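You operate a simulated robot arm through the tools that you are given. There is no shell and no other tool.

The job below is to be done with a simulated two-armed robot. You get a single attempt, and the scene is never put back.

JOB
Save the long candles: fit the stub in the candlestick instead.
Fine: yellow candle in the ringed hole of the block, green in the plain hole, and raise the stub, slider right up.

The check looks at the end state, three seconds after you hand in, the way a careful person would. Anything else that was tipped, shoved, dropped, spilled or broken makes it a failure.

ROBOT AND FRAMES
Two 7-joint arms with fingered hands on one trunk that stands fixed in place. Base frame: the origin is at the foot of the trunk, x ahead of it, y to its left, z up; the work surface is at about z = 70. Lengths are in cm, angles in rad, forces in N, time in s.
The left shoulder is at [11.9, 17.3, 105], the right one opposite. With the tool pointing down near the work surface each hand reaches from about 10 to 84 cm from the base axis, measured 20 degrees to its own side. Payload 3.5 kg a hand.
The tool frame of a hand sits at the grasp point between the pads (the TCP): z along the fingers, y along the line on which they close. The tips reach 3 cm beyond it. Largest opening 10.4 cm; the body of the gripper starts 3.5 cm behind the TCP. The gripper is a hand of 3 fingers: y runs from the thumb to the fingers, the wrist lies at [-1.5, -10.4, -17.8] in the tool frame, and closing takes about 1.5 s.
Orientation is told as [roll, pitch, yaw] about the base's x, y, z axes, in that order, counted from this pose: with the fingers straight down and the wrist toward the robot, the tool's x, y and z point along [0, 1, 0], [1, 0, 0] and [0, 0, -1] of the base frame.

CONTROLS
- The arms move only by the tool arm_command. It takes "left_rows", "right_rows" or both (then of equal length, played together; a hand with none holds still); each is text: rows parted by semicolons, each of 7 numbers parted by spaces: the finger opening in cm, from 0 to 10.4, then the shift along the tool's x, y, z in units of 400 mm (1.0 is 400 mm), then the turn, a rotation vector about the tool's x, y, z in units of 90 degrees (1.0 is 90 degrees). In form: grip x y z ax ay az; .... A call has 1 to 20 rows; each row is the pose to reach, as a shift and turn from the pose commanded when the call began, along the tool's axes at that moment. A call with a number of a shift or a turn outside -1 to 1 is refused whole. A row lasts 0.2 s, in which the tool goes at most 5 cm and 0.15 rad; a call with a longer step from one row to the next is refused whole, and so is a gripper value outside its range. Where a pose cannot be reached the arm comes as near as it can. A force on the tool above 90 N (or 10 N above the force at the start of the call, whichever is more), or a blocked arm, ends the call early, and 0.2 s more pass. Each finger travels about 7.2 cm/s and halts on what it meets, pressing with about 30 N; the grip force reading is that of the motor and also rises with nothing between the fingers. The clock runs only during rows and for 0.2 s after the last one: add rows that repeat a pose to give the fingers time. It gives the time, the measured TCP pose, the force on the tool (base axes), the opening and the grip force at its end, in the units of the frame above (readings bear some noise), with the torque about the TCP (base axes, N m) and any sound that the robot's microphone picked up, and new pictures: "pictures" is both (left out), scene, wrist or none (wrist: the cameras of the hands that moved).
- Cameras (640 x 400 px; columns grow to the right, rows downward): "scene" is now at [22.13, 3.41, 122.65]; the picture's right is [0.37, -0.93, 0.00], its down [-0.50, -0.20, -0.84] and it looks along [0.78, 0.31, -0.54] (base axes); focal length 270 px, centre (320, 200). "left" rides on the left gripper at [-6.4, -9.4, -11.7] in its tool frame; the picture's right is [-0.72, -0.33, 0.61], its down [0.64, -0.65, 0.40] and it looks along [0.27, 0.68, 0.68] (tool axes); focal length 238 px, centre (320, 200). "right" rides on the right gripper at [6.4, -9.4, -11.7] in its tool frame; the picture's right is [-0.72, 0.33, -0.61], its down [-0.64, -0.65, 0.40] and it looks along [-0.27, 0.68, 0.68] (tool axes); focal length 238 px, centre (320, 200). There is no depth. A picture from a camera that has moved, and an enlarged one, comes with that camera's place and axes in the base frame and with its lens.
- move_column(by): slides the trunk up (or, below 0, down) by that many cm; the arms and the scene camera ride with it, the base frame stays. It gives what a move gives, with no picture.
- grasp_type(shape, hand): the hand has 3 fingers and takes this shape, open, in about a second: jaw (thumb against the fingers, like two jaws); tri (thumb and two fingers); tip (a fingertip pinch); poke (one finger out to press); point (the index stretched); flat (the hand flat); cup (the hand cupped); fist (a fist). The gripper value then closes the fingers along that shape, each until it touches; the sizes above hold for jaw. It gives what a move gives, with no picture.
- aim_head(pan, tilt): turns the head with the scene camera to pan (to the left, within 1.501 rad either way) and tilt (down, from -0.506 to 1.204), counted from straight ahead of the robot. It gives what a move gives, and a new picture of the scene camera.
- zoom(camera, box): a new picture of the part [left, top, right, bottom] of that camera's present view, enlarged. It takes no simulated time.
- job_done(): hands the job in; it is judged then, once.

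Nothing tells you positions but the pictures and the camera data. Unless the task says otherwise, let go and move clear before handing in.

The tools are called after "Call:" as a command line: name --argument value ..., lists and objects as JSON in quotes. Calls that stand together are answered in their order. arm_command: Moves the arms, as the interface text tells. Its arguments: {"type":"object","properties":{"left_rows":{"type":"string"},"right_rows":{"type":"string"},"pictures":{"type":"string","enum":["both","scene","wrist","none"]}},"required":[]} The other tools are called the same way: move_column (by) slides the trunk up or down; grasp_type (shape, hand) gives the hand a shape; aim_head (pan, tilt) turns the head that bears the scene camera; zoom (camera, box) takes an enlarged picture of a part of a camera's view; job_done () hands the job in.

At the start:

```text
t: 0.0
left_tcp_pos: [40.56, 37.93, 100.84]
left_ee_rot: [0.0, 0.0, 0.001]
left_force: [0.3, -0.6, 0.1]
left_ft_torque: [-0.02, 0.01, 0.01]
left_gripper_width: 10.39
left_gripper_force: 0.0
left_shape: jaw
right_tcp_pos: [55.92, -9.31, 104.28]
right_ee_rot: [-0.001, -0.001, 0.0]
right_force: [0.3, -0.4, 0.9]
right_ft_torque: [-0.03, -0.02, -0.04]
right_gripper_width: 10.35
right_gripper_force: 0.0
right_shape: jaw
trunk travel left (down, up): [-15.0, 60.4]
head pan, tilt: [0.382, 0.574]
```

scene: 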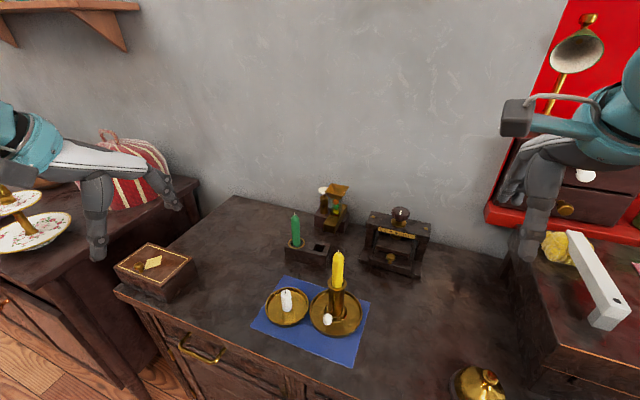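
right: 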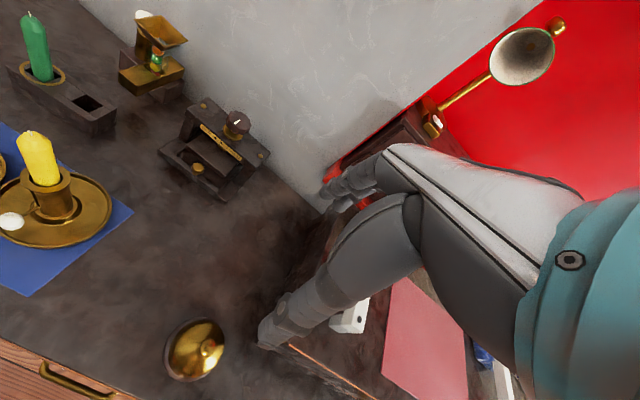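
left: 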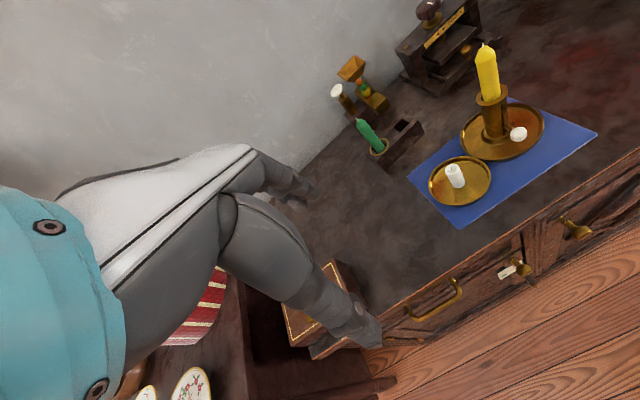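

I see a dark block with a green candle in its ringed hole, a candlestick holding a yellow candle, and a white stub on a small plate. I'll zoom in on these first to make sure of the details.

Call:
zoom --camera "scene" --box '[240, 180, 400, 280]'

Call:
zoom --camera "scene" --box '[240, 240, 400, 340]'

Call:
zoom --camera "right" --box '[0, 0, 240, 150]'

Call:
zoom --camera "right" --box '[0, 100, 240, 250]'

Call:
zoom --camera "left" --box '[400, 30, 560, 130]'

Call:
zoom --camera "left" --box '[320, 40, 480, 140]'

Call:
zoom --camera "left" --box '[400, 110, 560, 210]'

```text
4.00 times, centred on (320, 230) of scene
camera zoom: at [22.13, 3.41, 122.65], right [0.37, -0.93, 0.0], down [-0.5, -0.2, -0.84], along [0.78, 0.31, -0.54], focal length 1078 px, centre (320, 80)
```

zoom: 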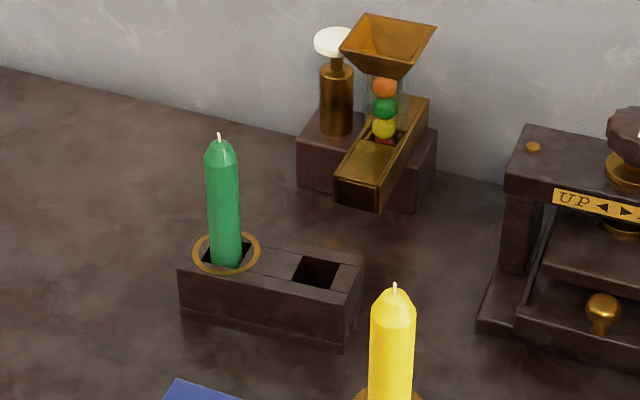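

```text
4.00 times, centred on (320, 290) of scene
camera zoom: at [22.13, 3.41, 122.65], right [0.37, -0.93, 0.0], down [-0.5, -0.2, -0.84], along [0.78, 0.31, -0.54], focal length 1078 px, centre (320, -160)
```

zoom: 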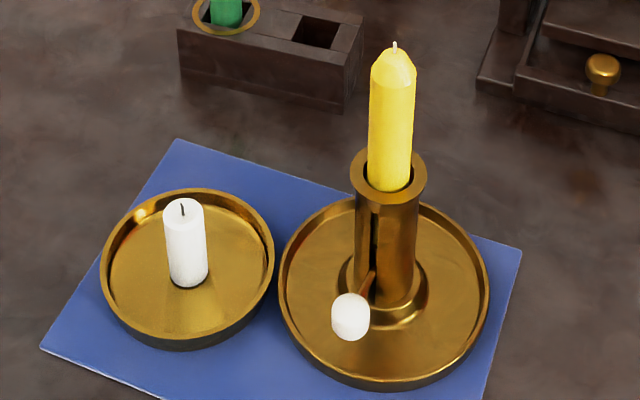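

```text
2.67 times, centred on (120, 75) of right
camera zoom: at [46.64, -2.99, 116.0], right [0.33, -0.72, 0.61], down [-0.65, -0.64, -0.4], along [0.68, -0.27, -0.68], focal length 636 px, centre (853, 533)
```

zoom: 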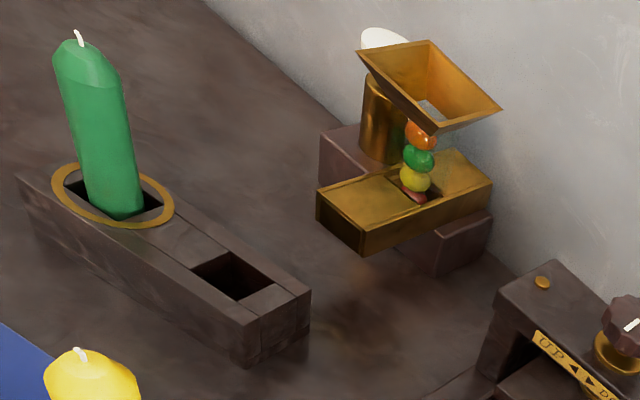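

```text
2.67 times, centred on (120, 175) of right
camera zoom: at [46.64, -2.99, 116.0], right [0.33, -0.72, 0.61], down [-0.65, -0.64, -0.4], along [0.68, -0.27, -0.68], focal length 636 px, centre (853, 267)
```

zoom: 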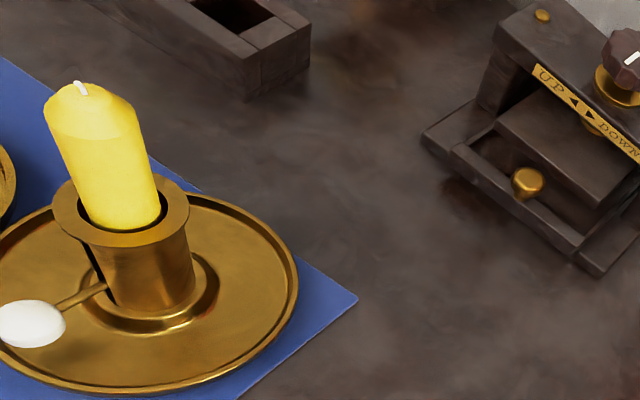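

```text
4.00 times, centred on (480, 80) of left
camera zoom: at [31.26, 31.7, 112.38], right [-0.33, -0.72, -0.61], down [-0.65, 0.64, -0.4], along [0.68, 0.27, -0.68], focal length 953 px, centre (-320, 680)
```

zoom: 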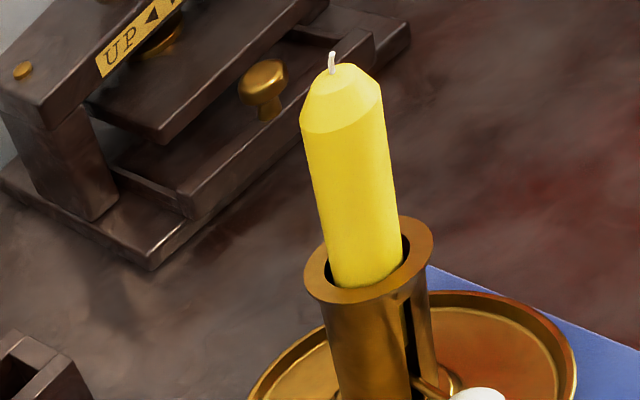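

```text
4.00 times, centred on (400, 90) of left
camera zoom: at [31.26, 31.7, 112.38], right [-0.33, -0.72, -0.61], down [-0.65, 0.64, -0.4], along [0.68, 0.27, -0.68], focal length 953 px, centre (0, 640)
```

zoom: 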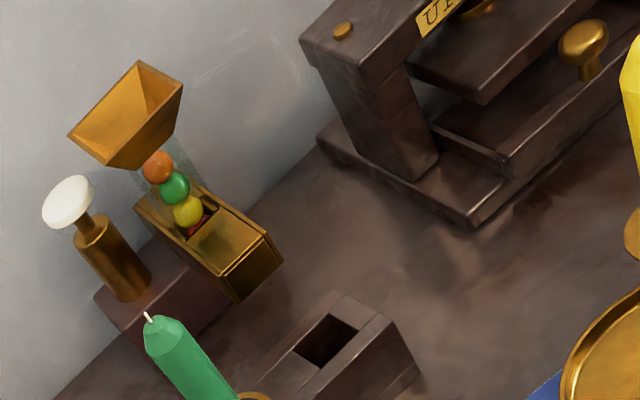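

```text
4.00 times, centred on (480, 160) of left
camera zoom: at [31.26, 31.7, 112.38], right [-0.33, -0.72, -0.61], down [-0.65, 0.64, -0.4], along [0.68, 0.27, -0.68], focal length 953 px, centre (-320, 360)
```

zoom: 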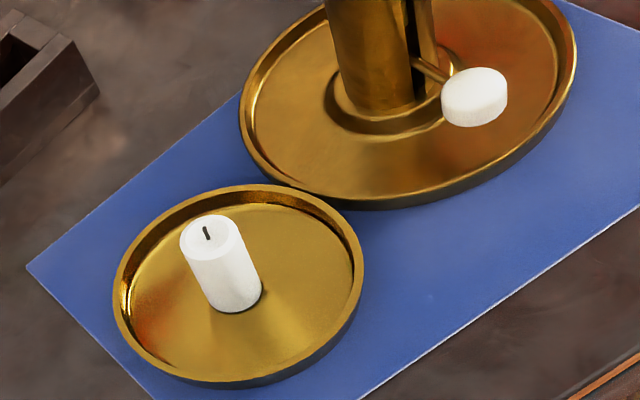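

The yellow wick comes out at about (56.2, 13.4, 88.8), the green wick at (69.5, 29.1, 83.8), and the block top at z≈74.6. The ring hole is near (69.1, 28.9) and the plain hole near (69.7, 22.7). The stub is near (53.2, 23.5), and the slider knob is near (51.9, 13.8, 74.4). I'll move the left hand above the green candle to look from closer.

Call:
arm_command --left_rows "9 -0.0223 0.0721 0.0196 0 0 0; 8 -0.0446 0.1442 0.0392 0 0 0; 7 -0.0669 0.2163 0.0588 0 0 0; 6 -0.0892 0.2884 0.0784 0 0 0; 6 -0.1115 0.3605 0.098 0 0 0; 6 -0.1338 0.4326 0.1176 0 0 0; 6 -0.1561 0.5047 0.1372 0 0 0; 6 -0.1784 0.5768 0.1568 0 0 0; 6 -0.2007 0.6489 0.1764 0 0 0; 6 -0.223 0.721 0.196 0 0 0; 6 -0.223 0.721 0.196 0 0 0" --pictures "both"

```text
t: 2.4
left_tcp_pos: [69.54, 28.96, 93.03]
left_ee_rot: [0.0, -0.001, 0.0]
left_force: [-0.5, -0.4, -0.3]
left_ft_torque: [-0.03, 0.0, 0.04]
left_gripper_width: 6.06
left_gripper_force: 0.2
left_shape: jaw
right_tcp_pos: [55.98, -9.43, 104.28]
right_ee_rot: [0.001, 0.0, -0.001]
right_force: [0.1, 0.1, -0.2]
right_ft_torque: [-0.01, -0.02, -0.01]
right_gripper_width: 10.38
right_gripper_force: 0.0
right_shape: jaw
trunk travel left (down, up): [-15.0, 60.4]
head pan, tilt: [0.382, 0.574]
camera scene: at [22.12, 3.4, 122.65], right [0.37, -0.93, 0.0], down [-0.5, -0.2, -0.84], along [0.78, 0.31, -0.54], focal length 270 px, centre (320, 200)
camera left: at [60.11, 22.74, 104.53], right [-0.33, -0.72, -0.61], down [-0.65, 0.64, -0.4], along [0.68, 0.27, -0.68], focal length 238 px, centre (320, 200)
```

scene: 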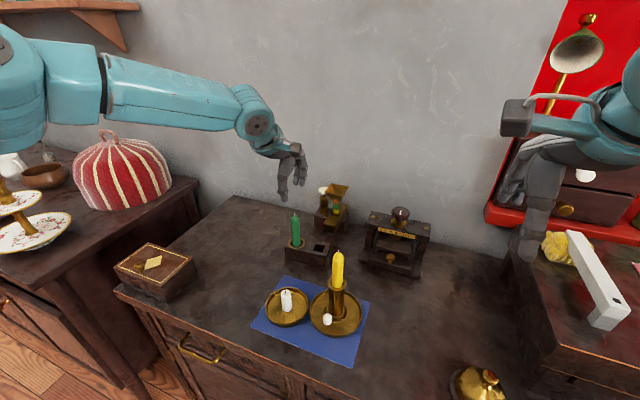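
left: 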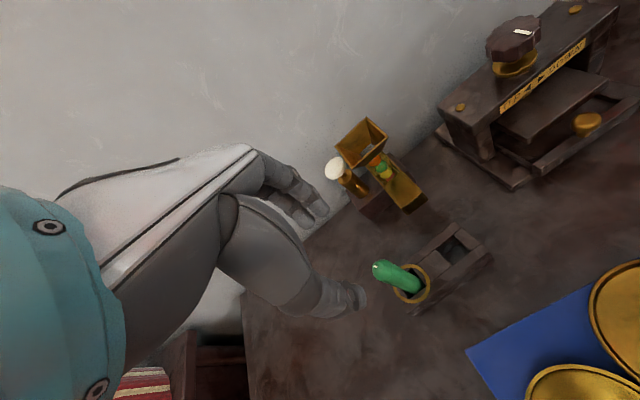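

Call:
zoom --camera "left" --box '[340, 210, 500, 310]'

Call:
zoom --camera "scene" --box '[240, 130, 400, 230]'

Call:
zoom --camera "left" --box '[240, 100, 400, 320]'

```text
4.00 times, centred on (420, 260) of left
camera zoom: at [60.11, 22.74, 104.53], right [-0.33, -0.72, -0.61], down [-0.65, 0.64, -0.4], along [0.68, 0.27, -0.68], focal length 953 px, centre (-80, -40)
```

zoom: 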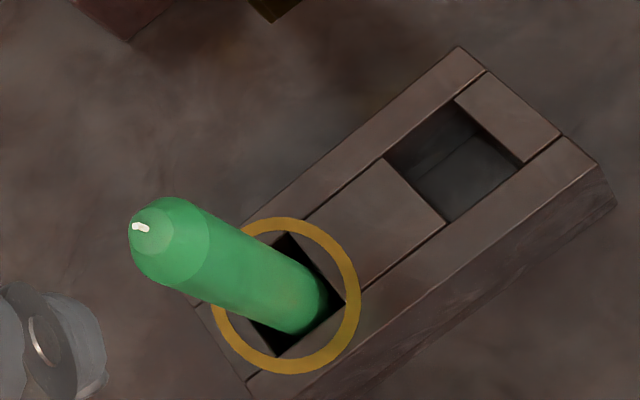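

```text
4.00 times, centred on (320, 180) of scene
camera zoom: at [22.12, 3.4, 122.65], right [0.37, -0.93, 0.0], down [-0.5, -0.2, -0.84], along [0.78, 0.31, -0.54], focal length 1078 px, centre (320, 280)
```

zoom: 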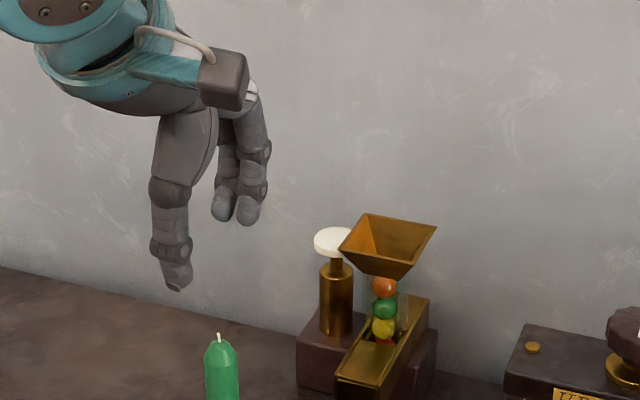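

```text
1.82 times, centred on (320, 210) of left
camera zoom: at [60.11, 22.74, 104.53], right [-0.33, -0.72, -0.61], down [-0.65, 0.64, -0.4], along [0.68, 0.27, -0.68], focal length 433 px, centre (320, 182)
```

zoom: 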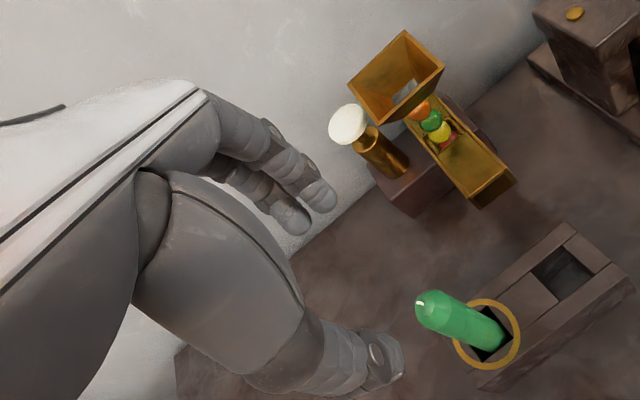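

The holes are square, about 2.7 cm across, and the green candle stands upright near the centre of the ringed one. I'll come down around its top and check alignment before closing.

Call:
arm_command --left_rows "6 0 0 0.05 0 0 0; 6 0 0 0.1 0 0 0; 6 0 0 0.15 0 0 0; 6 0 0 0.19 0 0 0; 6 0 0 0.215 0 0 0; 6 0 0 0.215 0 0 0" --pictures "both"

Call:
zoom --camera "left" --box '[220, 130, 460, 280]'

Call:
zoom --camera "scene" --box '[240, 160, 400, 260]'

Call:
zoom --camera "right" --box '[0, 0, 160, 100]'

```text
t: 3.8
left_tcp_pos: [69.38, 29.12, 84.32]
left_ee_rot: [0.001, 0.0, -0.002]
left_force: [-0.4, 0.8, -0.3]
left_ft_torque: [0.03, 0.01, -0.02]
left_gripper_width: 6.06
left_gripper_force: 0.1
left_shape: jaw
right_tcp_pos: [56.05, -9.39, 104.27]
right_ee_rot: [-0.002, 0.001, 0.001]
right_force: [0.7, -0.4, -0.7]
right_ft_torque: [0.0, 0.01, 0.01]
right_gripper_width: 10.39
right_gripper_force: 0.0
right_shape: jaw
trunk travel left (down, up): [-15.0, 60.4]
head pan, tilt: [0.382, 0.574]
camera scene: at [22.13, 3.41, 122.65], right [0.37, -0.93, 0.0], down [-0.5, -0.2, -0.84], along [0.78, 0.31, -0.54], focal length 270 px, centre (320, 200)
camera left: at [60.12, 22.81, 95.9], right [-0.33, -0.72, -0.61], down [-0.65, 0.64, -0.4], along [0.68, 0.27, -0.68], focal length 238 px, centre (320, 200)
```

scene: 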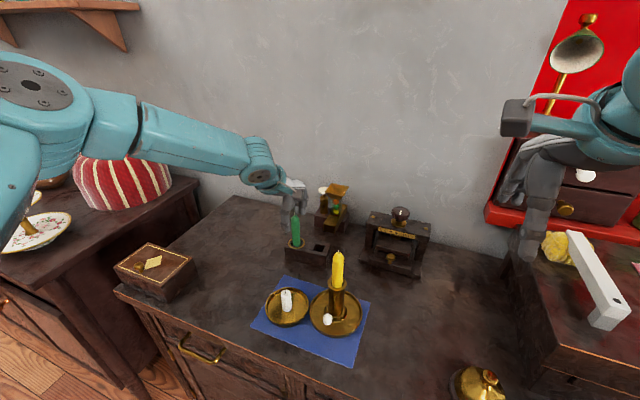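
left: 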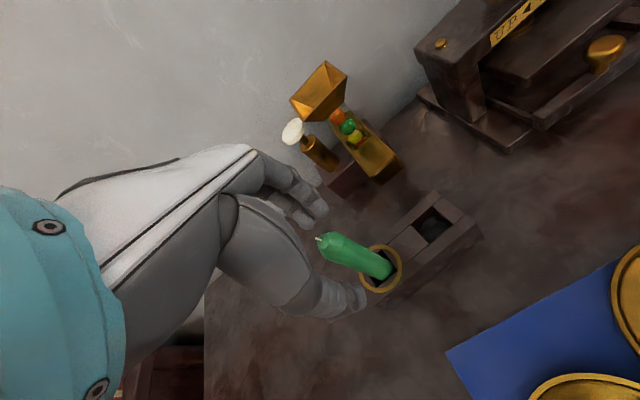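

```text
2.67 times, centred on (340, 205) of left
camera zoom: at [60.12, 22.81, 95.9], right [-0.33, -0.72, -0.61], down [-0.65, 0.64, -0.4], along [0.68, 0.27, -0.68], focal length 636 px, centre (267, 187)
```

zoom: 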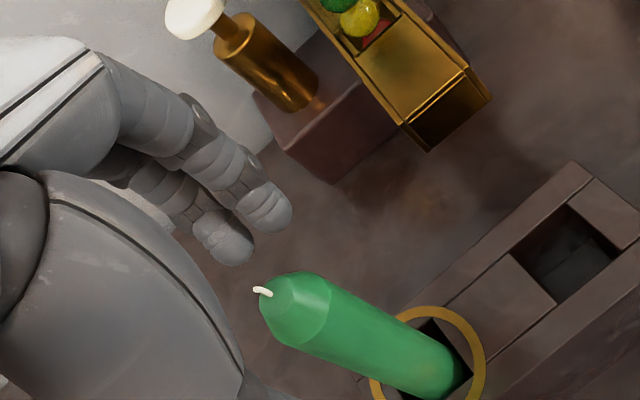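

```text
4.00 times, centred on (320, 210) of scene
camera zoom: at [22.13, 3.41, 122.65], right [0.37, -0.93, 0.0], down [-0.5, -0.2, -0.84], along [0.78, 0.31, -0.54], focal length 1078 px, centre (320, 160)
```

zoom: 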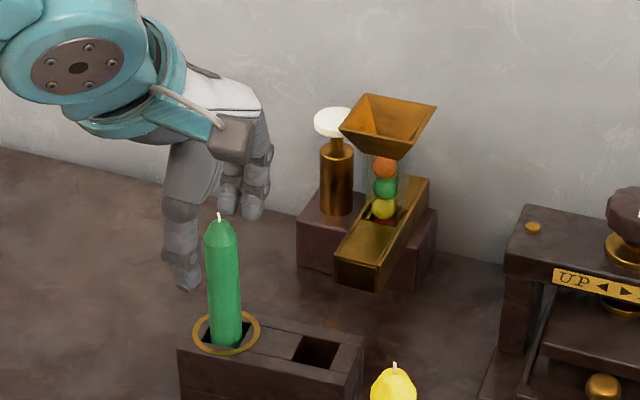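

```text
4.00 times, centred on (80, 50) of right
camera zoom: at [46.64, -2.99, 116.0], right [0.33, -0.72, 0.61], down [-0.65, -0.64, -0.4], along [0.68, -0.27, -0.68], focal length 953 px, centre (1280, 800)
```

zoom: 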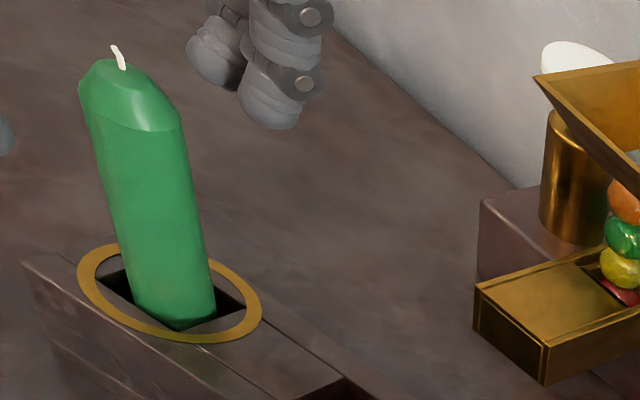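

Call:
arm_command --left_rows "6 0 0 0.03 0 0 0; 6 0 0 0.06 0 0 0; 6 0 0 0.0825 0 0 0; 6 0 0 0.0825 0 0 0; 4 0 0 0.0825 0 0 0; 2.5 0 0 0.0825 0 0 0; 1 0 0 0.0825 0 0 0; 0 0 0 0.0825 0 0 0; 0 0 0 0.0825 0 0 0; 0 0 0 0.0825 0 0 0; 0 0 0 0.0825 0 0 0; 0 0 0 0.0825 0 0 0" --pictures "both"

Call:
zoom --camera "left" --box '[220, 150, 460, 300]'

Call:
zoom --camera "scene" --box '[240, 160, 400, 260]'

Call:
zoom --camera "right" --box '[0, 0, 160, 100]'

```text
t: 6.4
left_tcp_pos: [69.39, 29.06, 81.01]
left_ee_rot: [0.001, 0.0, 0.0]
left_force: [-0.3, 0.0, -0.1]
left_ft_torque: [-0.01, 0.0, -0.01]
left_gripper_width: 1.03
left_gripper_force: 30.7
left_shape: jaw
right_tcp_pos: [55.92, -9.43, 104.24]
right_ee_rot: [0.0, 0.001, 0.001]
right_force: [0.7, 0.1, 1.3]
right_ft_torque: [0.01, -0.01, 0.02]
right_gripper_width: 10.37
right_gripper_force: 0.1
right_shape: jaw
trunk travel left (down, up): [-15.0, 60.4]
head pan, tilt: [0.382, 0.574]
camera scene: at [22.13, 3.41, 122.65], right [0.37, -0.93, 0.0], down [-0.5, -0.2, -0.84], along [0.78, 0.31, -0.54], focal length 270 px, centre (320, 200)
camera left: at [60.08, 22.78, 92.66], right [-0.33, -0.72, -0.61], down [-0.65, 0.64, -0.4], along [0.68, 0.27, -0.68], focal length 238 px, centre (320, 200)
```

scene: 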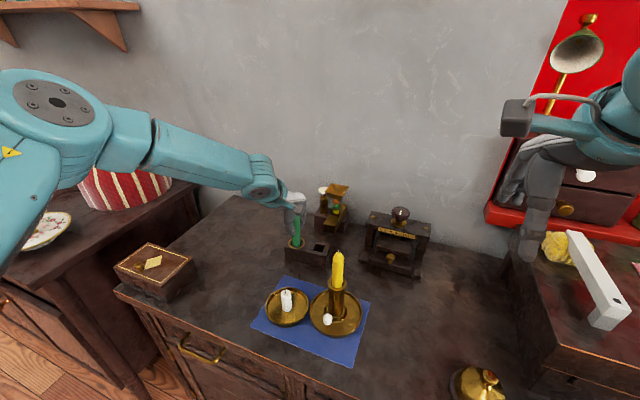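
left: 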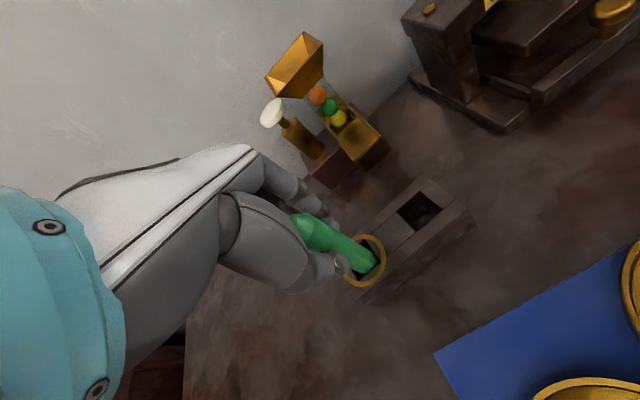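

```text
2.67 times, centred on (340, 225) of left
camera zoom: at [60.08, 22.78, 92.66], right [-0.33, -0.72, -0.61], down [-0.65, 0.64, -0.4], along [0.68, 0.27, -0.68], focal length 636 px, centre (267, 133)
```

zoom: 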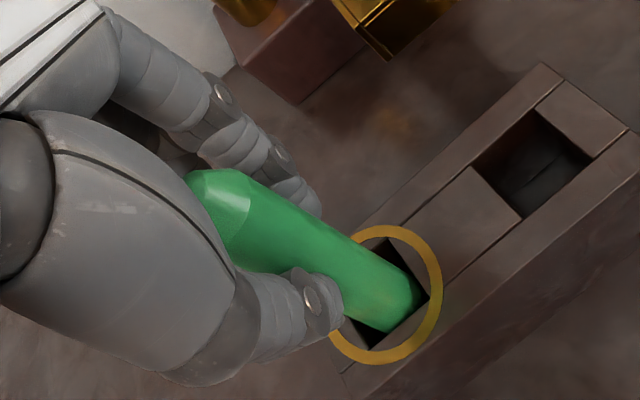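

```text
4.00 times, centred on (320, 210) of scene
camera zoom: at [22.13, 3.41, 122.65], right [0.37, -0.93, 0.0], down [-0.5, -0.2, -0.84], along [0.78, 0.31, -0.54], focal length 1078 px, centre (320, 160)
```

zoom: 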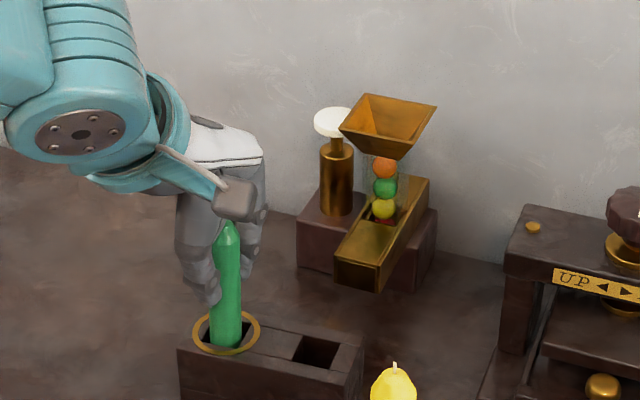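

```text
4.00 times, centred on (80, 50) of right
camera zoom: at [46.65, -2.99, 116.0], right [0.33, -0.72, 0.61], down [-0.65, -0.64, -0.4], along [0.68, -0.27, -0.68], focal length 953 px, centre (1280, 800)
```

zoom: 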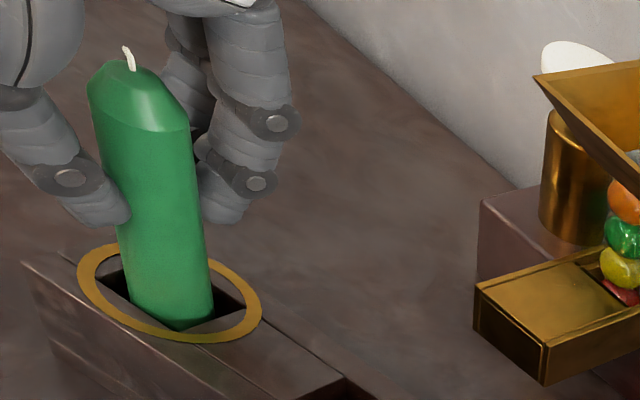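

Call:
zoom --camera "scene" --box '[272, 195, 336, 255]'

Call:
zoom --camera "left" --box '[280, 190, 400, 290]'

```text
6.67 times, centred on (304, 225) of scene
camera zoom: at [22.13, 3.41, 122.65], right [0.37, -0.93, 0.0], down [-0.5, -0.2, -0.84], along [0.78, 0.31, -0.54], focal length 1797 px, centre (427, 33)
```

zoom: 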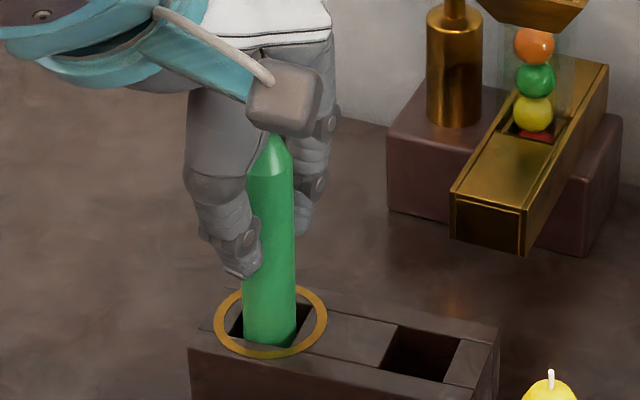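

```text
4.00 times, centred on (340, 240) of left
camera zoom: at [60.08, 22.78, 92.66], right [-0.33, -0.72, -0.61], down [-0.65, 0.64, -0.4], along [0.68, 0.27, -0.68], focal length 953 px, centre (240, 40)
```

zoom: 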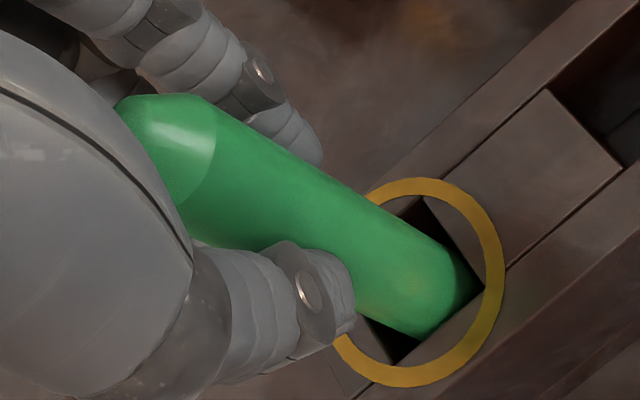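

The grip closed with the thumb about 0.5 cm off to the +y side, and the candle tilted slightly. I'll open, shift the hand about 0.5 cm toward −y, and close again.

Call:
arm_command --left_rows "2 0 0 0 0 0 0; 4 0 0 0 0 0 0; 5 0 0 0 0 0 0; 6 0 0 0 0 0 0; 6 -0.006 0 0 0 0 0; 6 -0.0125 0 0 0 0 0; 6 -0.0125 0 0 0 0 0; 6 -0.0125 0 0 0 0 0" --pictures "none"

Call:
zoom --camera "scene" --box '[272, 195, 336, 255]'

Call:
zoom --camera "left" --box '[260, 170, 420, 290]'

```text
t: 8.2
left_tcp_pos: [69.43, 28.57, 81.04]
left_ee_rot: [0.001, 0.0, -0.002]
left_force: [0.0, -0.7, -1.4]
left_ft_torque: [-0.02, 0.0, -0.01]
left_gripper_width: 5.93
left_gripper_force: 0.1
left_shape: jaw
right_tcp_pos: [55.96, -9.48, 104.32]
right_ee_rot: [0.0, 0.0, -0.001]
right_force: [-0.3, 0.0, 0.4]
right_ft_torque: [0.01, 0.03, -0.03]
right_gripper_width: 10.35
right_gripper_force: 0.0
right_shape: jaw
trunk travel left (down, up): [-15.0, 60.4]
head pan, tilt: [0.382, 0.574]
```

```text
6.67 times, centred on (304, 225) of scene
camera zoom: at [22.13, 3.41, 122.65], right [0.37, -0.93, 0.0], down [-0.5, -0.2, -0.84], along [0.78, 0.31, -0.54], focal length 1797 px, centre (427, 33)
```

zoom: 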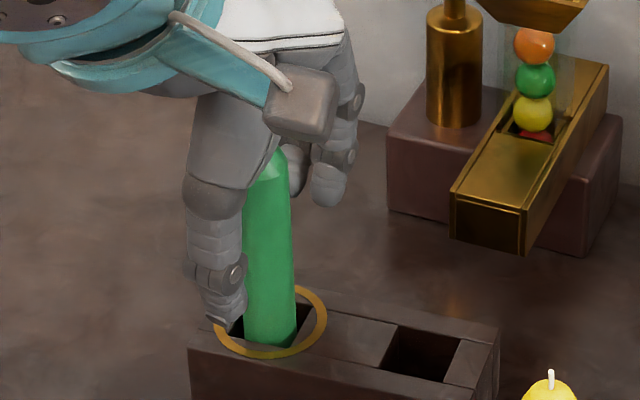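

```text
3.33 times, centred on (340, 230) of left
camera zoom: at [60.08, 22.26, 92.62], right [-0.33, -0.72, -0.61], down [-0.65, 0.64, -0.4], along [0.68, 0.27, -0.68], focal length 794 px, centre (253, 100)
```

zoom: 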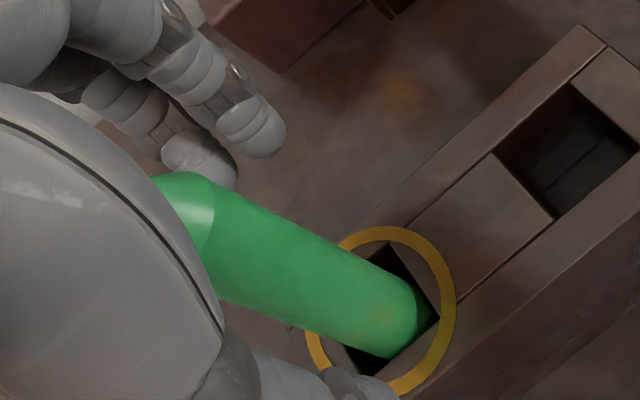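

Call:
arm_command --left_rows "4.5 0 0 0 0 0 0; 3.5 0 0 0 0 0 0; 2.5 0 0 0 0 0 0; 1.5 0 0 0 0 0 0; 0.5 0 0 0 0 0 0; 0 0 0 0 0 0 0; 0 0 0 0 0 0 0; 0 0 0 0 0 0 0; 0 0 0 0 0 0 0" --pictures "none"

Call:
zoom --camera "scene" --box '[272, 195, 336, 255]'

Call:
zoom --camera "left" --box '[260, 170, 420, 290]'

Call:
zoom --camera "right" --box '[0, 0, 160, 100]'

```text
t: 10.2
left_tcp_pos: [69.37, 28.55, 80.99]
left_ee_rot: [0.0, 0.001, 0.0]
left_force: [0.3, 0.9, -0.8]
left_ft_torque: [-0.03, -0.01, 0.0]
left_gripper_width: 1.23
left_gripper_force: 30.5
left_shape: jaw
right_tcp_pos: [55.89, -9.41, 104.23]
right_ee_rot: [-0.001, 0.0, 0.001]
right_force: [0.3, 0.1, -0.2]
right_ft_torque: [0.0, 0.01, -0.01]
right_gripper_width: 10.36
right_gripper_force: 0.0
right_shape: jaw
trunk travel left (down, up): [-15.0, 60.4]
head pan, tilt: [0.382, 0.574]
```

```text
6.67 times, centred on (304, 225) of scene
camera zoom: at [22.13, 3.41, 122.65], right [0.37, -0.93, 0.0], down [-0.5, -0.2, -0.84], along [0.78, 0.31, -0.54], focal length 1797 px, centre (427, 33)
```

zoom: 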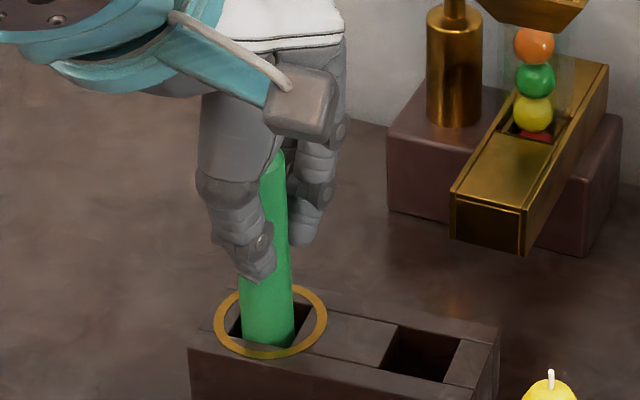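

```text
3.33 times, centred on (340, 230) of left
camera zoom: at [60.09, 22.27, 92.62], right [-0.33, -0.72, -0.61], down [-0.65, 0.64, -0.4], along [0.68, 0.27, -0.68], focal length 794 px, centre (253, 100)
```

zoom: 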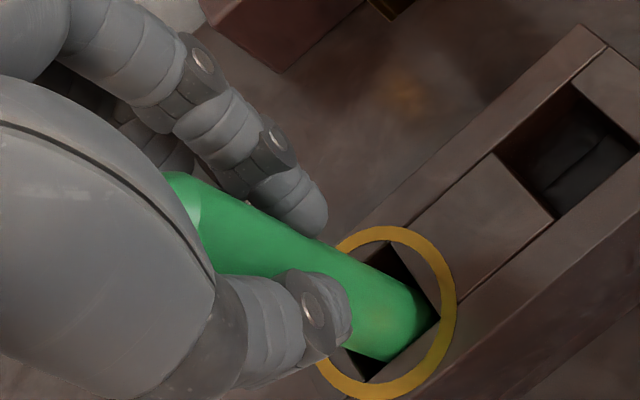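

```text
4.00 times, centred on (80, 50) of right
camera zoom: at [46.65, -2.99, 116.0], right [0.33, -0.72, 0.61], down [-0.65, -0.64, -0.4], along [0.68, -0.27, -0.68], focal length 953 px, centre (1280, 800)
```

zoom: 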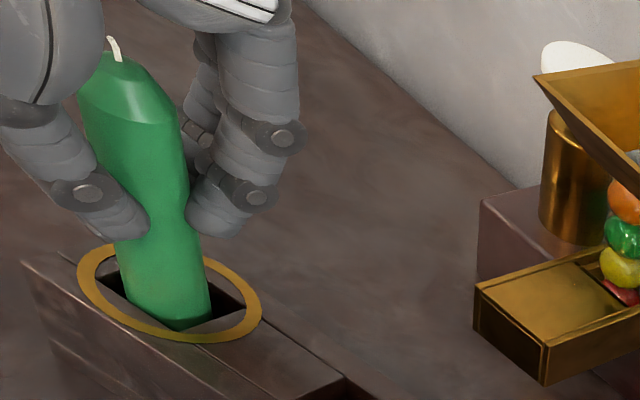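

Call:
arm_command --left_rows "0 0 0 -0.015 0 0 0; 0 0 0 -0.03 0 0 0; 0 0 0 -0.05 0 0 0; 0 0 0 -0.07 0 0 0; 0 0 0 -0.1 0 0 0; 0 0 0 -0.13 0 0 0; 0 0 0 -0.16 0 0 0; 0 0 0 -0.19 0 0 0; 0 0 0 -0.2 0 0 0; 0 0 0 -0.2 0 0 0" --pictures "both"

Call:
zoom --camera "scene" --box '[256, 160, 352, 250]'

Call:
zoom --camera "left" --box '[260, 170, 420, 290]'

Call:
zoom --camera "right" --box '[0, 0, 160, 100]'

```text
t: 12.4
left_tcp_pos: [69.43, 28.51, 89.04]
left_ee_rot: [0.001, -0.001, -0.002]
left_force: [0.7, -0.2, 0.1]
left_ft_torque: [0.01, 0.0, -0.01]
left_gripper_width: 1.23
left_gripper_force: 29.6
left_shape: jaw
right_tcp_pos: [55.9, -9.44, 104.3]
right_ee_rot: [0.0, 0.0, -0.001]
right_force: [1.6, -0.4, 0.2]
right_ft_torque: [-0.01, 0.01, 0.01]
right_gripper_width: 10.38
right_gripper_force: 0.1
right_shape: jaw
trunk travel left (down, up): [-15.0, 60.4]
head pan, tilt: [0.382, 0.574]
camera scene: at [22.13, 3.41, 122.64], right [0.37, -0.93, 0.0], down [-0.5, -0.2, -0.84], along [0.78, 0.31, -0.54], focal length 270 px, centre (320, 200)
camera left: at [60.09, 22.24, 100.65], right [-0.33, -0.72, -0.61], down [-0.65, 0.64, -0.4], along [0.68, 0.27, -0.68], focal length 238 px, centre (320, 200)
```

scene: 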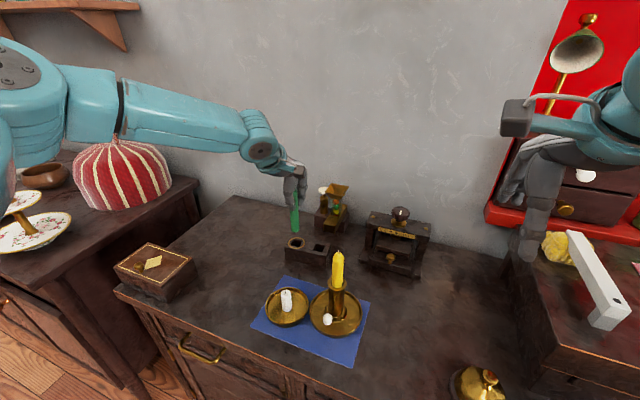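
left: 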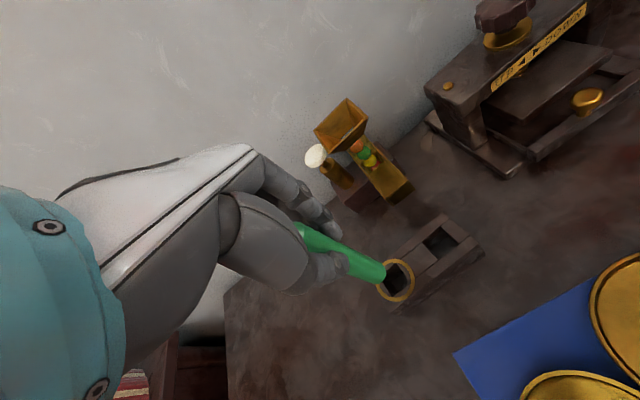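

```text
4.44 times, centred on (304, 205) of scene
camera zoom: at [22.13, 3.41, 122.64], right [0.37, -0.93, 0.0], down [-0.5, -0.2, -0.84], along [0.78, 0.31, -0.54], focal length 1198 px, centre (391, 178)
```

zoom: 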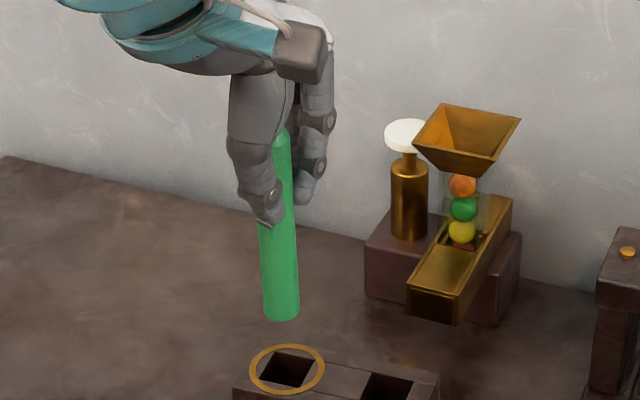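

```text
3.33 times, centred on (340, 230) of left
camera zoom: at [60.09, 22.24, 100.65], right [-0.33, -0.72, -0.61], down [-0.65, 0.64, -0.4], along [0.68, 0.27, -0.68], focal length 794 px, centre (253, 100)
```

zoom: 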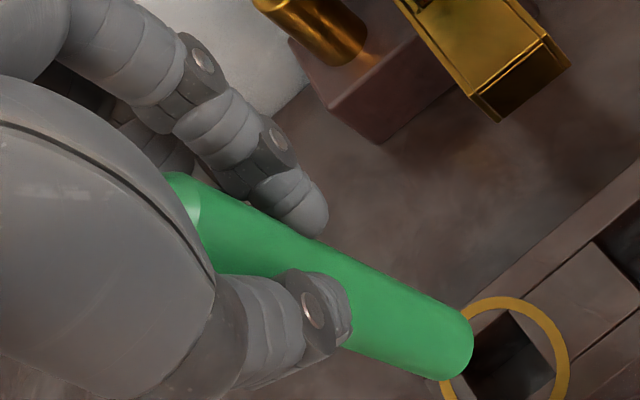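

```text
4.00 times, centred on (80, 50) of right
camera zoom: at [46.65, -2.99, 116.0], right [0.33, -0.72, 0.61], down [-0.65, -0.64, -0.4], along [0.68, -0.27, -0.68], focal length 953 px, centre (1280, 800)
```

zoom: 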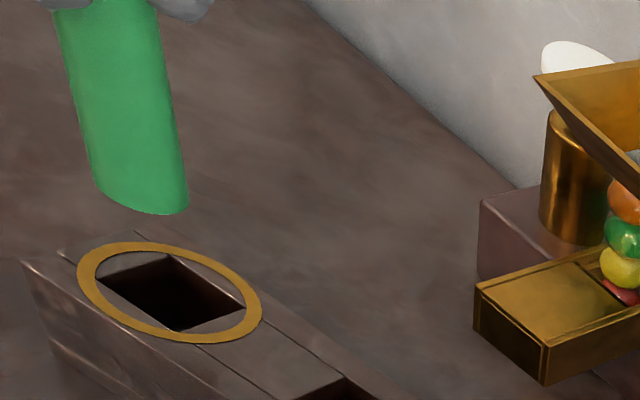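

The green candle is lifted, with its bottom centre at about (69.05, 28.9, 79.2). The plain hole centre is at (69.75, 22.78), so I'll shift over it, come down to just above the block and check.

Call:
arm_command --left_rows "0 -0.03 0.004 0 0 0 0; 0 -0.065 0.008 0 0 0 0; 0 -0.1 0.012 0 0 0 0; 0 -0.13 0.015 0 0 0 0; 0 -0.1525 0.017 0 0 0 0; 0 -0.1525 0.017 0.02 0 0 0; 0 -0.1525 0.017 0.05 0 0 0; 0 -0.1525 0.017 0.075 0 0 0; 0 -0.1525 0.017 0.085 0 0 0; 0 -0.1525 0.017 0.085 0 0 0" --pictures "none"

Call:
zoom --camera "scene" --box '[280, 190, 360, 270]'

Call:
zoom --camera "left" --box '[280, 180, 440, 300]'

Call:
zoom --camera "right" --box '[0, 20, 160, 140]'

```text
t: 14.6
left_tcp_pos: [70.03, 22.57, 85.49]
left_ee_rot: [0.0, -0.001, 0.0]
left_force: [-0.1, -0.1, -0.2]
left_ft_torque: [0.02, 0.03, 0.01]
left_gripper_width: 1.22
left_gripper_force: 29.6
left_shape: jaw
right_tcp_pos: [55.96, -9.35, 104.26]
right_ee_rot: [-0.002, 0.0, 0.0]
right_force: [0.5, 0.9, 0.6]
right_ft_torque: [-0.02, -0.02, 0.02]
right_gripper_width: 10.37
right_gripper_force: 0.1
right_shape: jaw
trunk travel left (down, up): [-15.0, 60.4]
head pan, tilt: [0.382, 0.574]
```

```text
5.00 times, centred on (320, 230) of scene
camera zoom: at [22.13, 3.41, 122.65], right [0.37, -0.93, 0.0], down [-0.5, -0.2, -0.84], along [0.78, 0.31, -0.54], focal length 1348 px, centre (320, 50)
```

zoom: 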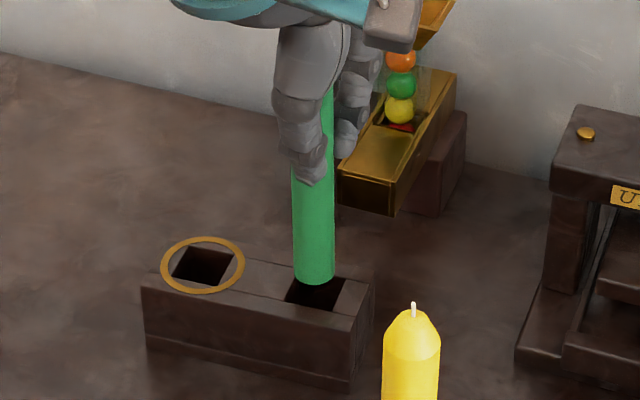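

```text
3.33 times, centred on (360, 240) of left
camera zoom: at [60.79, 16.14, 97.21], right [-0.33, -0.72, -0.61], down [-0.65, 0.64, -0.4], along [0.68, 0.27, -0.68], focal length 794 px, centre (187, 67)
```

zoom: 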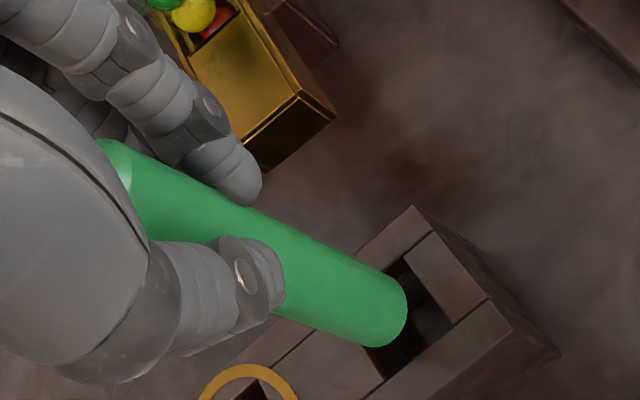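

```text
3.33 times, centred on (80, 80) of right
camera zoom: at [46.65, -2.99, 116.0], right [0.33, -0.72, 0.61], down [-0.65, -0.64, -0.4], along [0.68, -0.27, -0.68], focal length 794 px, centre (1120, 600)
```

zoom: 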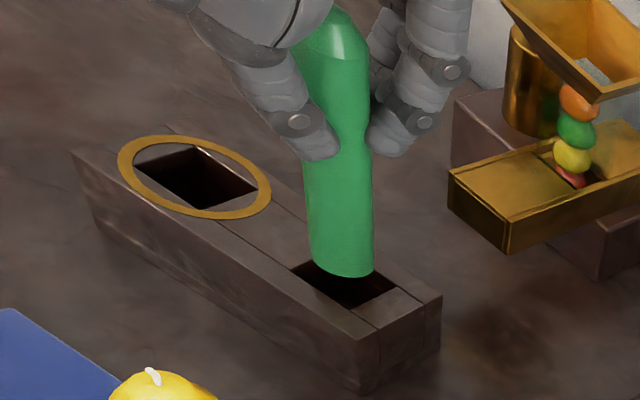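

Call:
arm_command --left_rows "0 0.005 0 0 0 -0.013 0; 0 0.0103 0 0 0 -0.027 0; 0 0.0154 0 0 0 -0.04 0; 0 0.0154 0 0.005 0 -0.04 0; 0 0.0154 0 0.01 0 -0.04 0; 0 0.0154 0 0.01 0 -0.04 0" --pictures "none"

Call:
zoom --camera "scene" --box '[280, 190, 360, 270]'

Call:
zoom --camera "left" --box '[280, 180, 440, 300]'

Call:
zoom --camera "right" --box '[0, 20, 160, 140]'

```text
t: 16.0
left_tcp_pos: [70.17, 23.14, 85.21]
left_ee_rot: [-0.062, 0.0, 0.0]
left_force: [-0.1, 0.7, -1.0]
left_ft_torque: [0.02, 0.0, 0.0]
left_gripper_width: 1.22
left_gripper_force: 29.9
left_shape: jaw
right_tcp_pos: [55.88, -9.47, 104.22]
right_ee_rot: [0.0, 0.001, -0.001]
right_force: [-0.5, -0.2, 1.1]
right_ft_torque: [0.0, -0.02, 0.01]
right_gripper_width: 10.38
right_gripper_force: 0.1
right_shape: jaw
trunk travel left (down, up): [-15.0, 60.4]
head pan, tilt: [0.382, 0.574]
```

```text
5.00 times, centred on (320, 230) of scene
camera zoom: at [22.13, 3.41, 122.65], right [0.37, -0.93, 0.0], down [-0.5, -0.2, -0.84], along [0.78, 0.31, -0.54], focal length 1348 px, centre (320, 50)
```

zoom: 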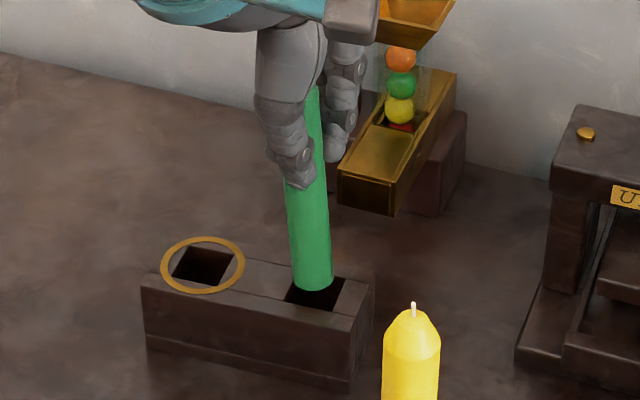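

```text
3.33 times, centred on (360, 240) of left
camera zoom: at [60.76, 17.53, 97.19], right [-0.33, -0.76, -0.57], down [-0.65, 0.61, -0.44], along [0.68, 0.22, -0.69], focal length 794 px, centre (187, 67)
```

zoom: 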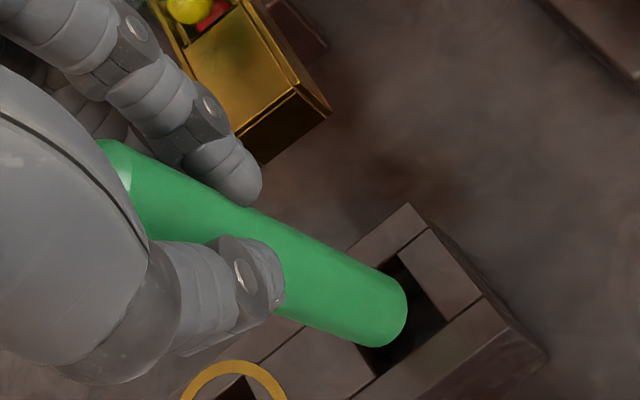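

```text
3.33 times, centred on (80, 80) of right
camera zoom: at [46.65, -2.99, 116.0], right [0.33, -0.72, 0.61], down [-0.65, -0.64, -0.4], along [0.68, -0.27, -0.68], focal length 794 px, centre (1120, 600)
```

zoom: 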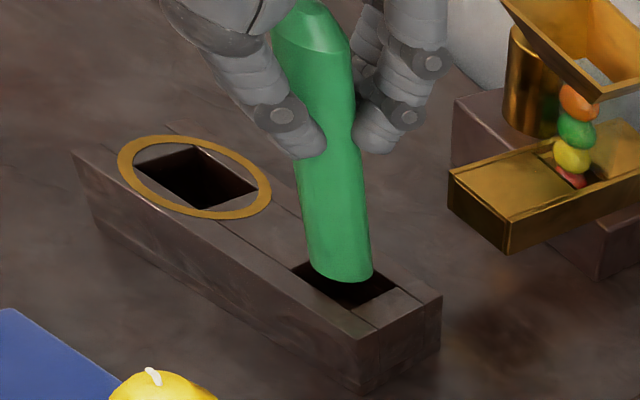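

The earlier lean was an illusion caused by the thumb hiding half of the candle, so it was vertical before that turn. I'll undo the rotation and recheck.

Call:
arm_command --left_rows "0 -0.005 0 0 0 0.013 0; 0 -0.0103 0 0 0 0.027 0; 0 -0.0154 0 0 0 0.04 0; 0 -0.0154 0 0 0 0.04 0; 0 -0.0154 0 0 0 0.04 0" --pictures "none"

Call:
zoom --camera "scene" --box '[280, 190, 360, 270]'

Call:
zoom --camera "left" --box '[280, 180, 440, 300]'

Call:
zoom --camera "right" --box '[0, 20, 160, 140]'

```text
t: 17.2
left_tcp_pos: [70.05, 22.52, 85.29]
left_ee_rot: [0.0, -0.001, 0.0]
left_force: [0.4, 0.3, -0.3]
left_ft_torque: [-0.04, 0.0, -0.02]
left_gripper_width: 1.18
left_gripper_force: 29.4
left_shape: jaw
right_tcp_pos: [55.94, -9.32, 104.26]
right_ee_rot: [0.0, 0.0, -0.001]
right_force: [0.0, -0.3, 0.0]
right_ft_torque: [-0.01, -0.02, 0.01]
right_gripper_width: 10.35
right_gripper_force: 0.1
right_shape: jaw
trunk travel left (down, up): [-15.0, 60.4]
head pan, tilt: [0.382, 0.574]
```

```text
5.00 times, centred on (320, 230) of scene
camera zoom: at [22.13, 3.41, 122.65], right [0.37, -0.93, 0.0], down [-0.5, -0.2, -0.84], along [0.78, 0.31, -0.54], focal length 1348 px, centre (320, 50)
```

zoom: 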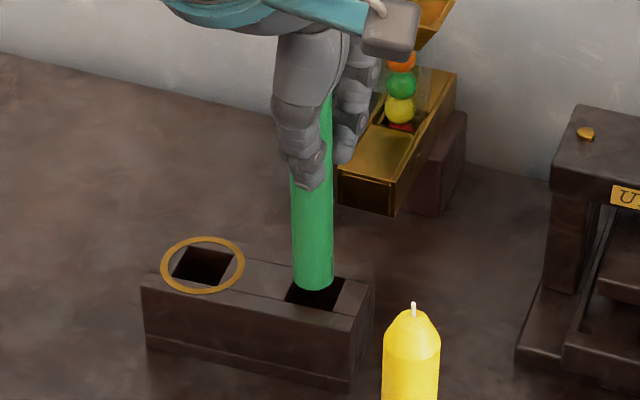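

```text
3.33 times, centred on (360, 240) of left
camera zoom: at [60.76, 16.18, 96.87], right [-0.33, -0.72, -0.61], down [-0.65, 0.64, -0.4], along [0.68, 0.27, -0.68], focal length 794 px, centre (187, 67)
```

zoom: 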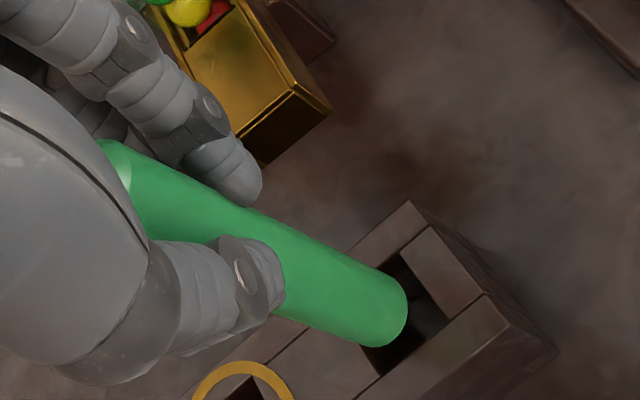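

```text
3.33 times, centred on (80, 80) of right
camera zoom: at [46.65, -2.99, 116.0], right [0.33, -0.72, 0.61], down [-0.65, -0.64, -0.4], along [0.68, -0.27, -0.68], focal length 794 px, centre (1120, 600)
```

zoom: 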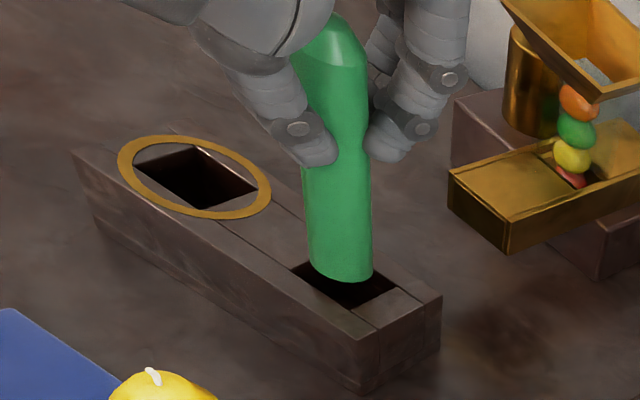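

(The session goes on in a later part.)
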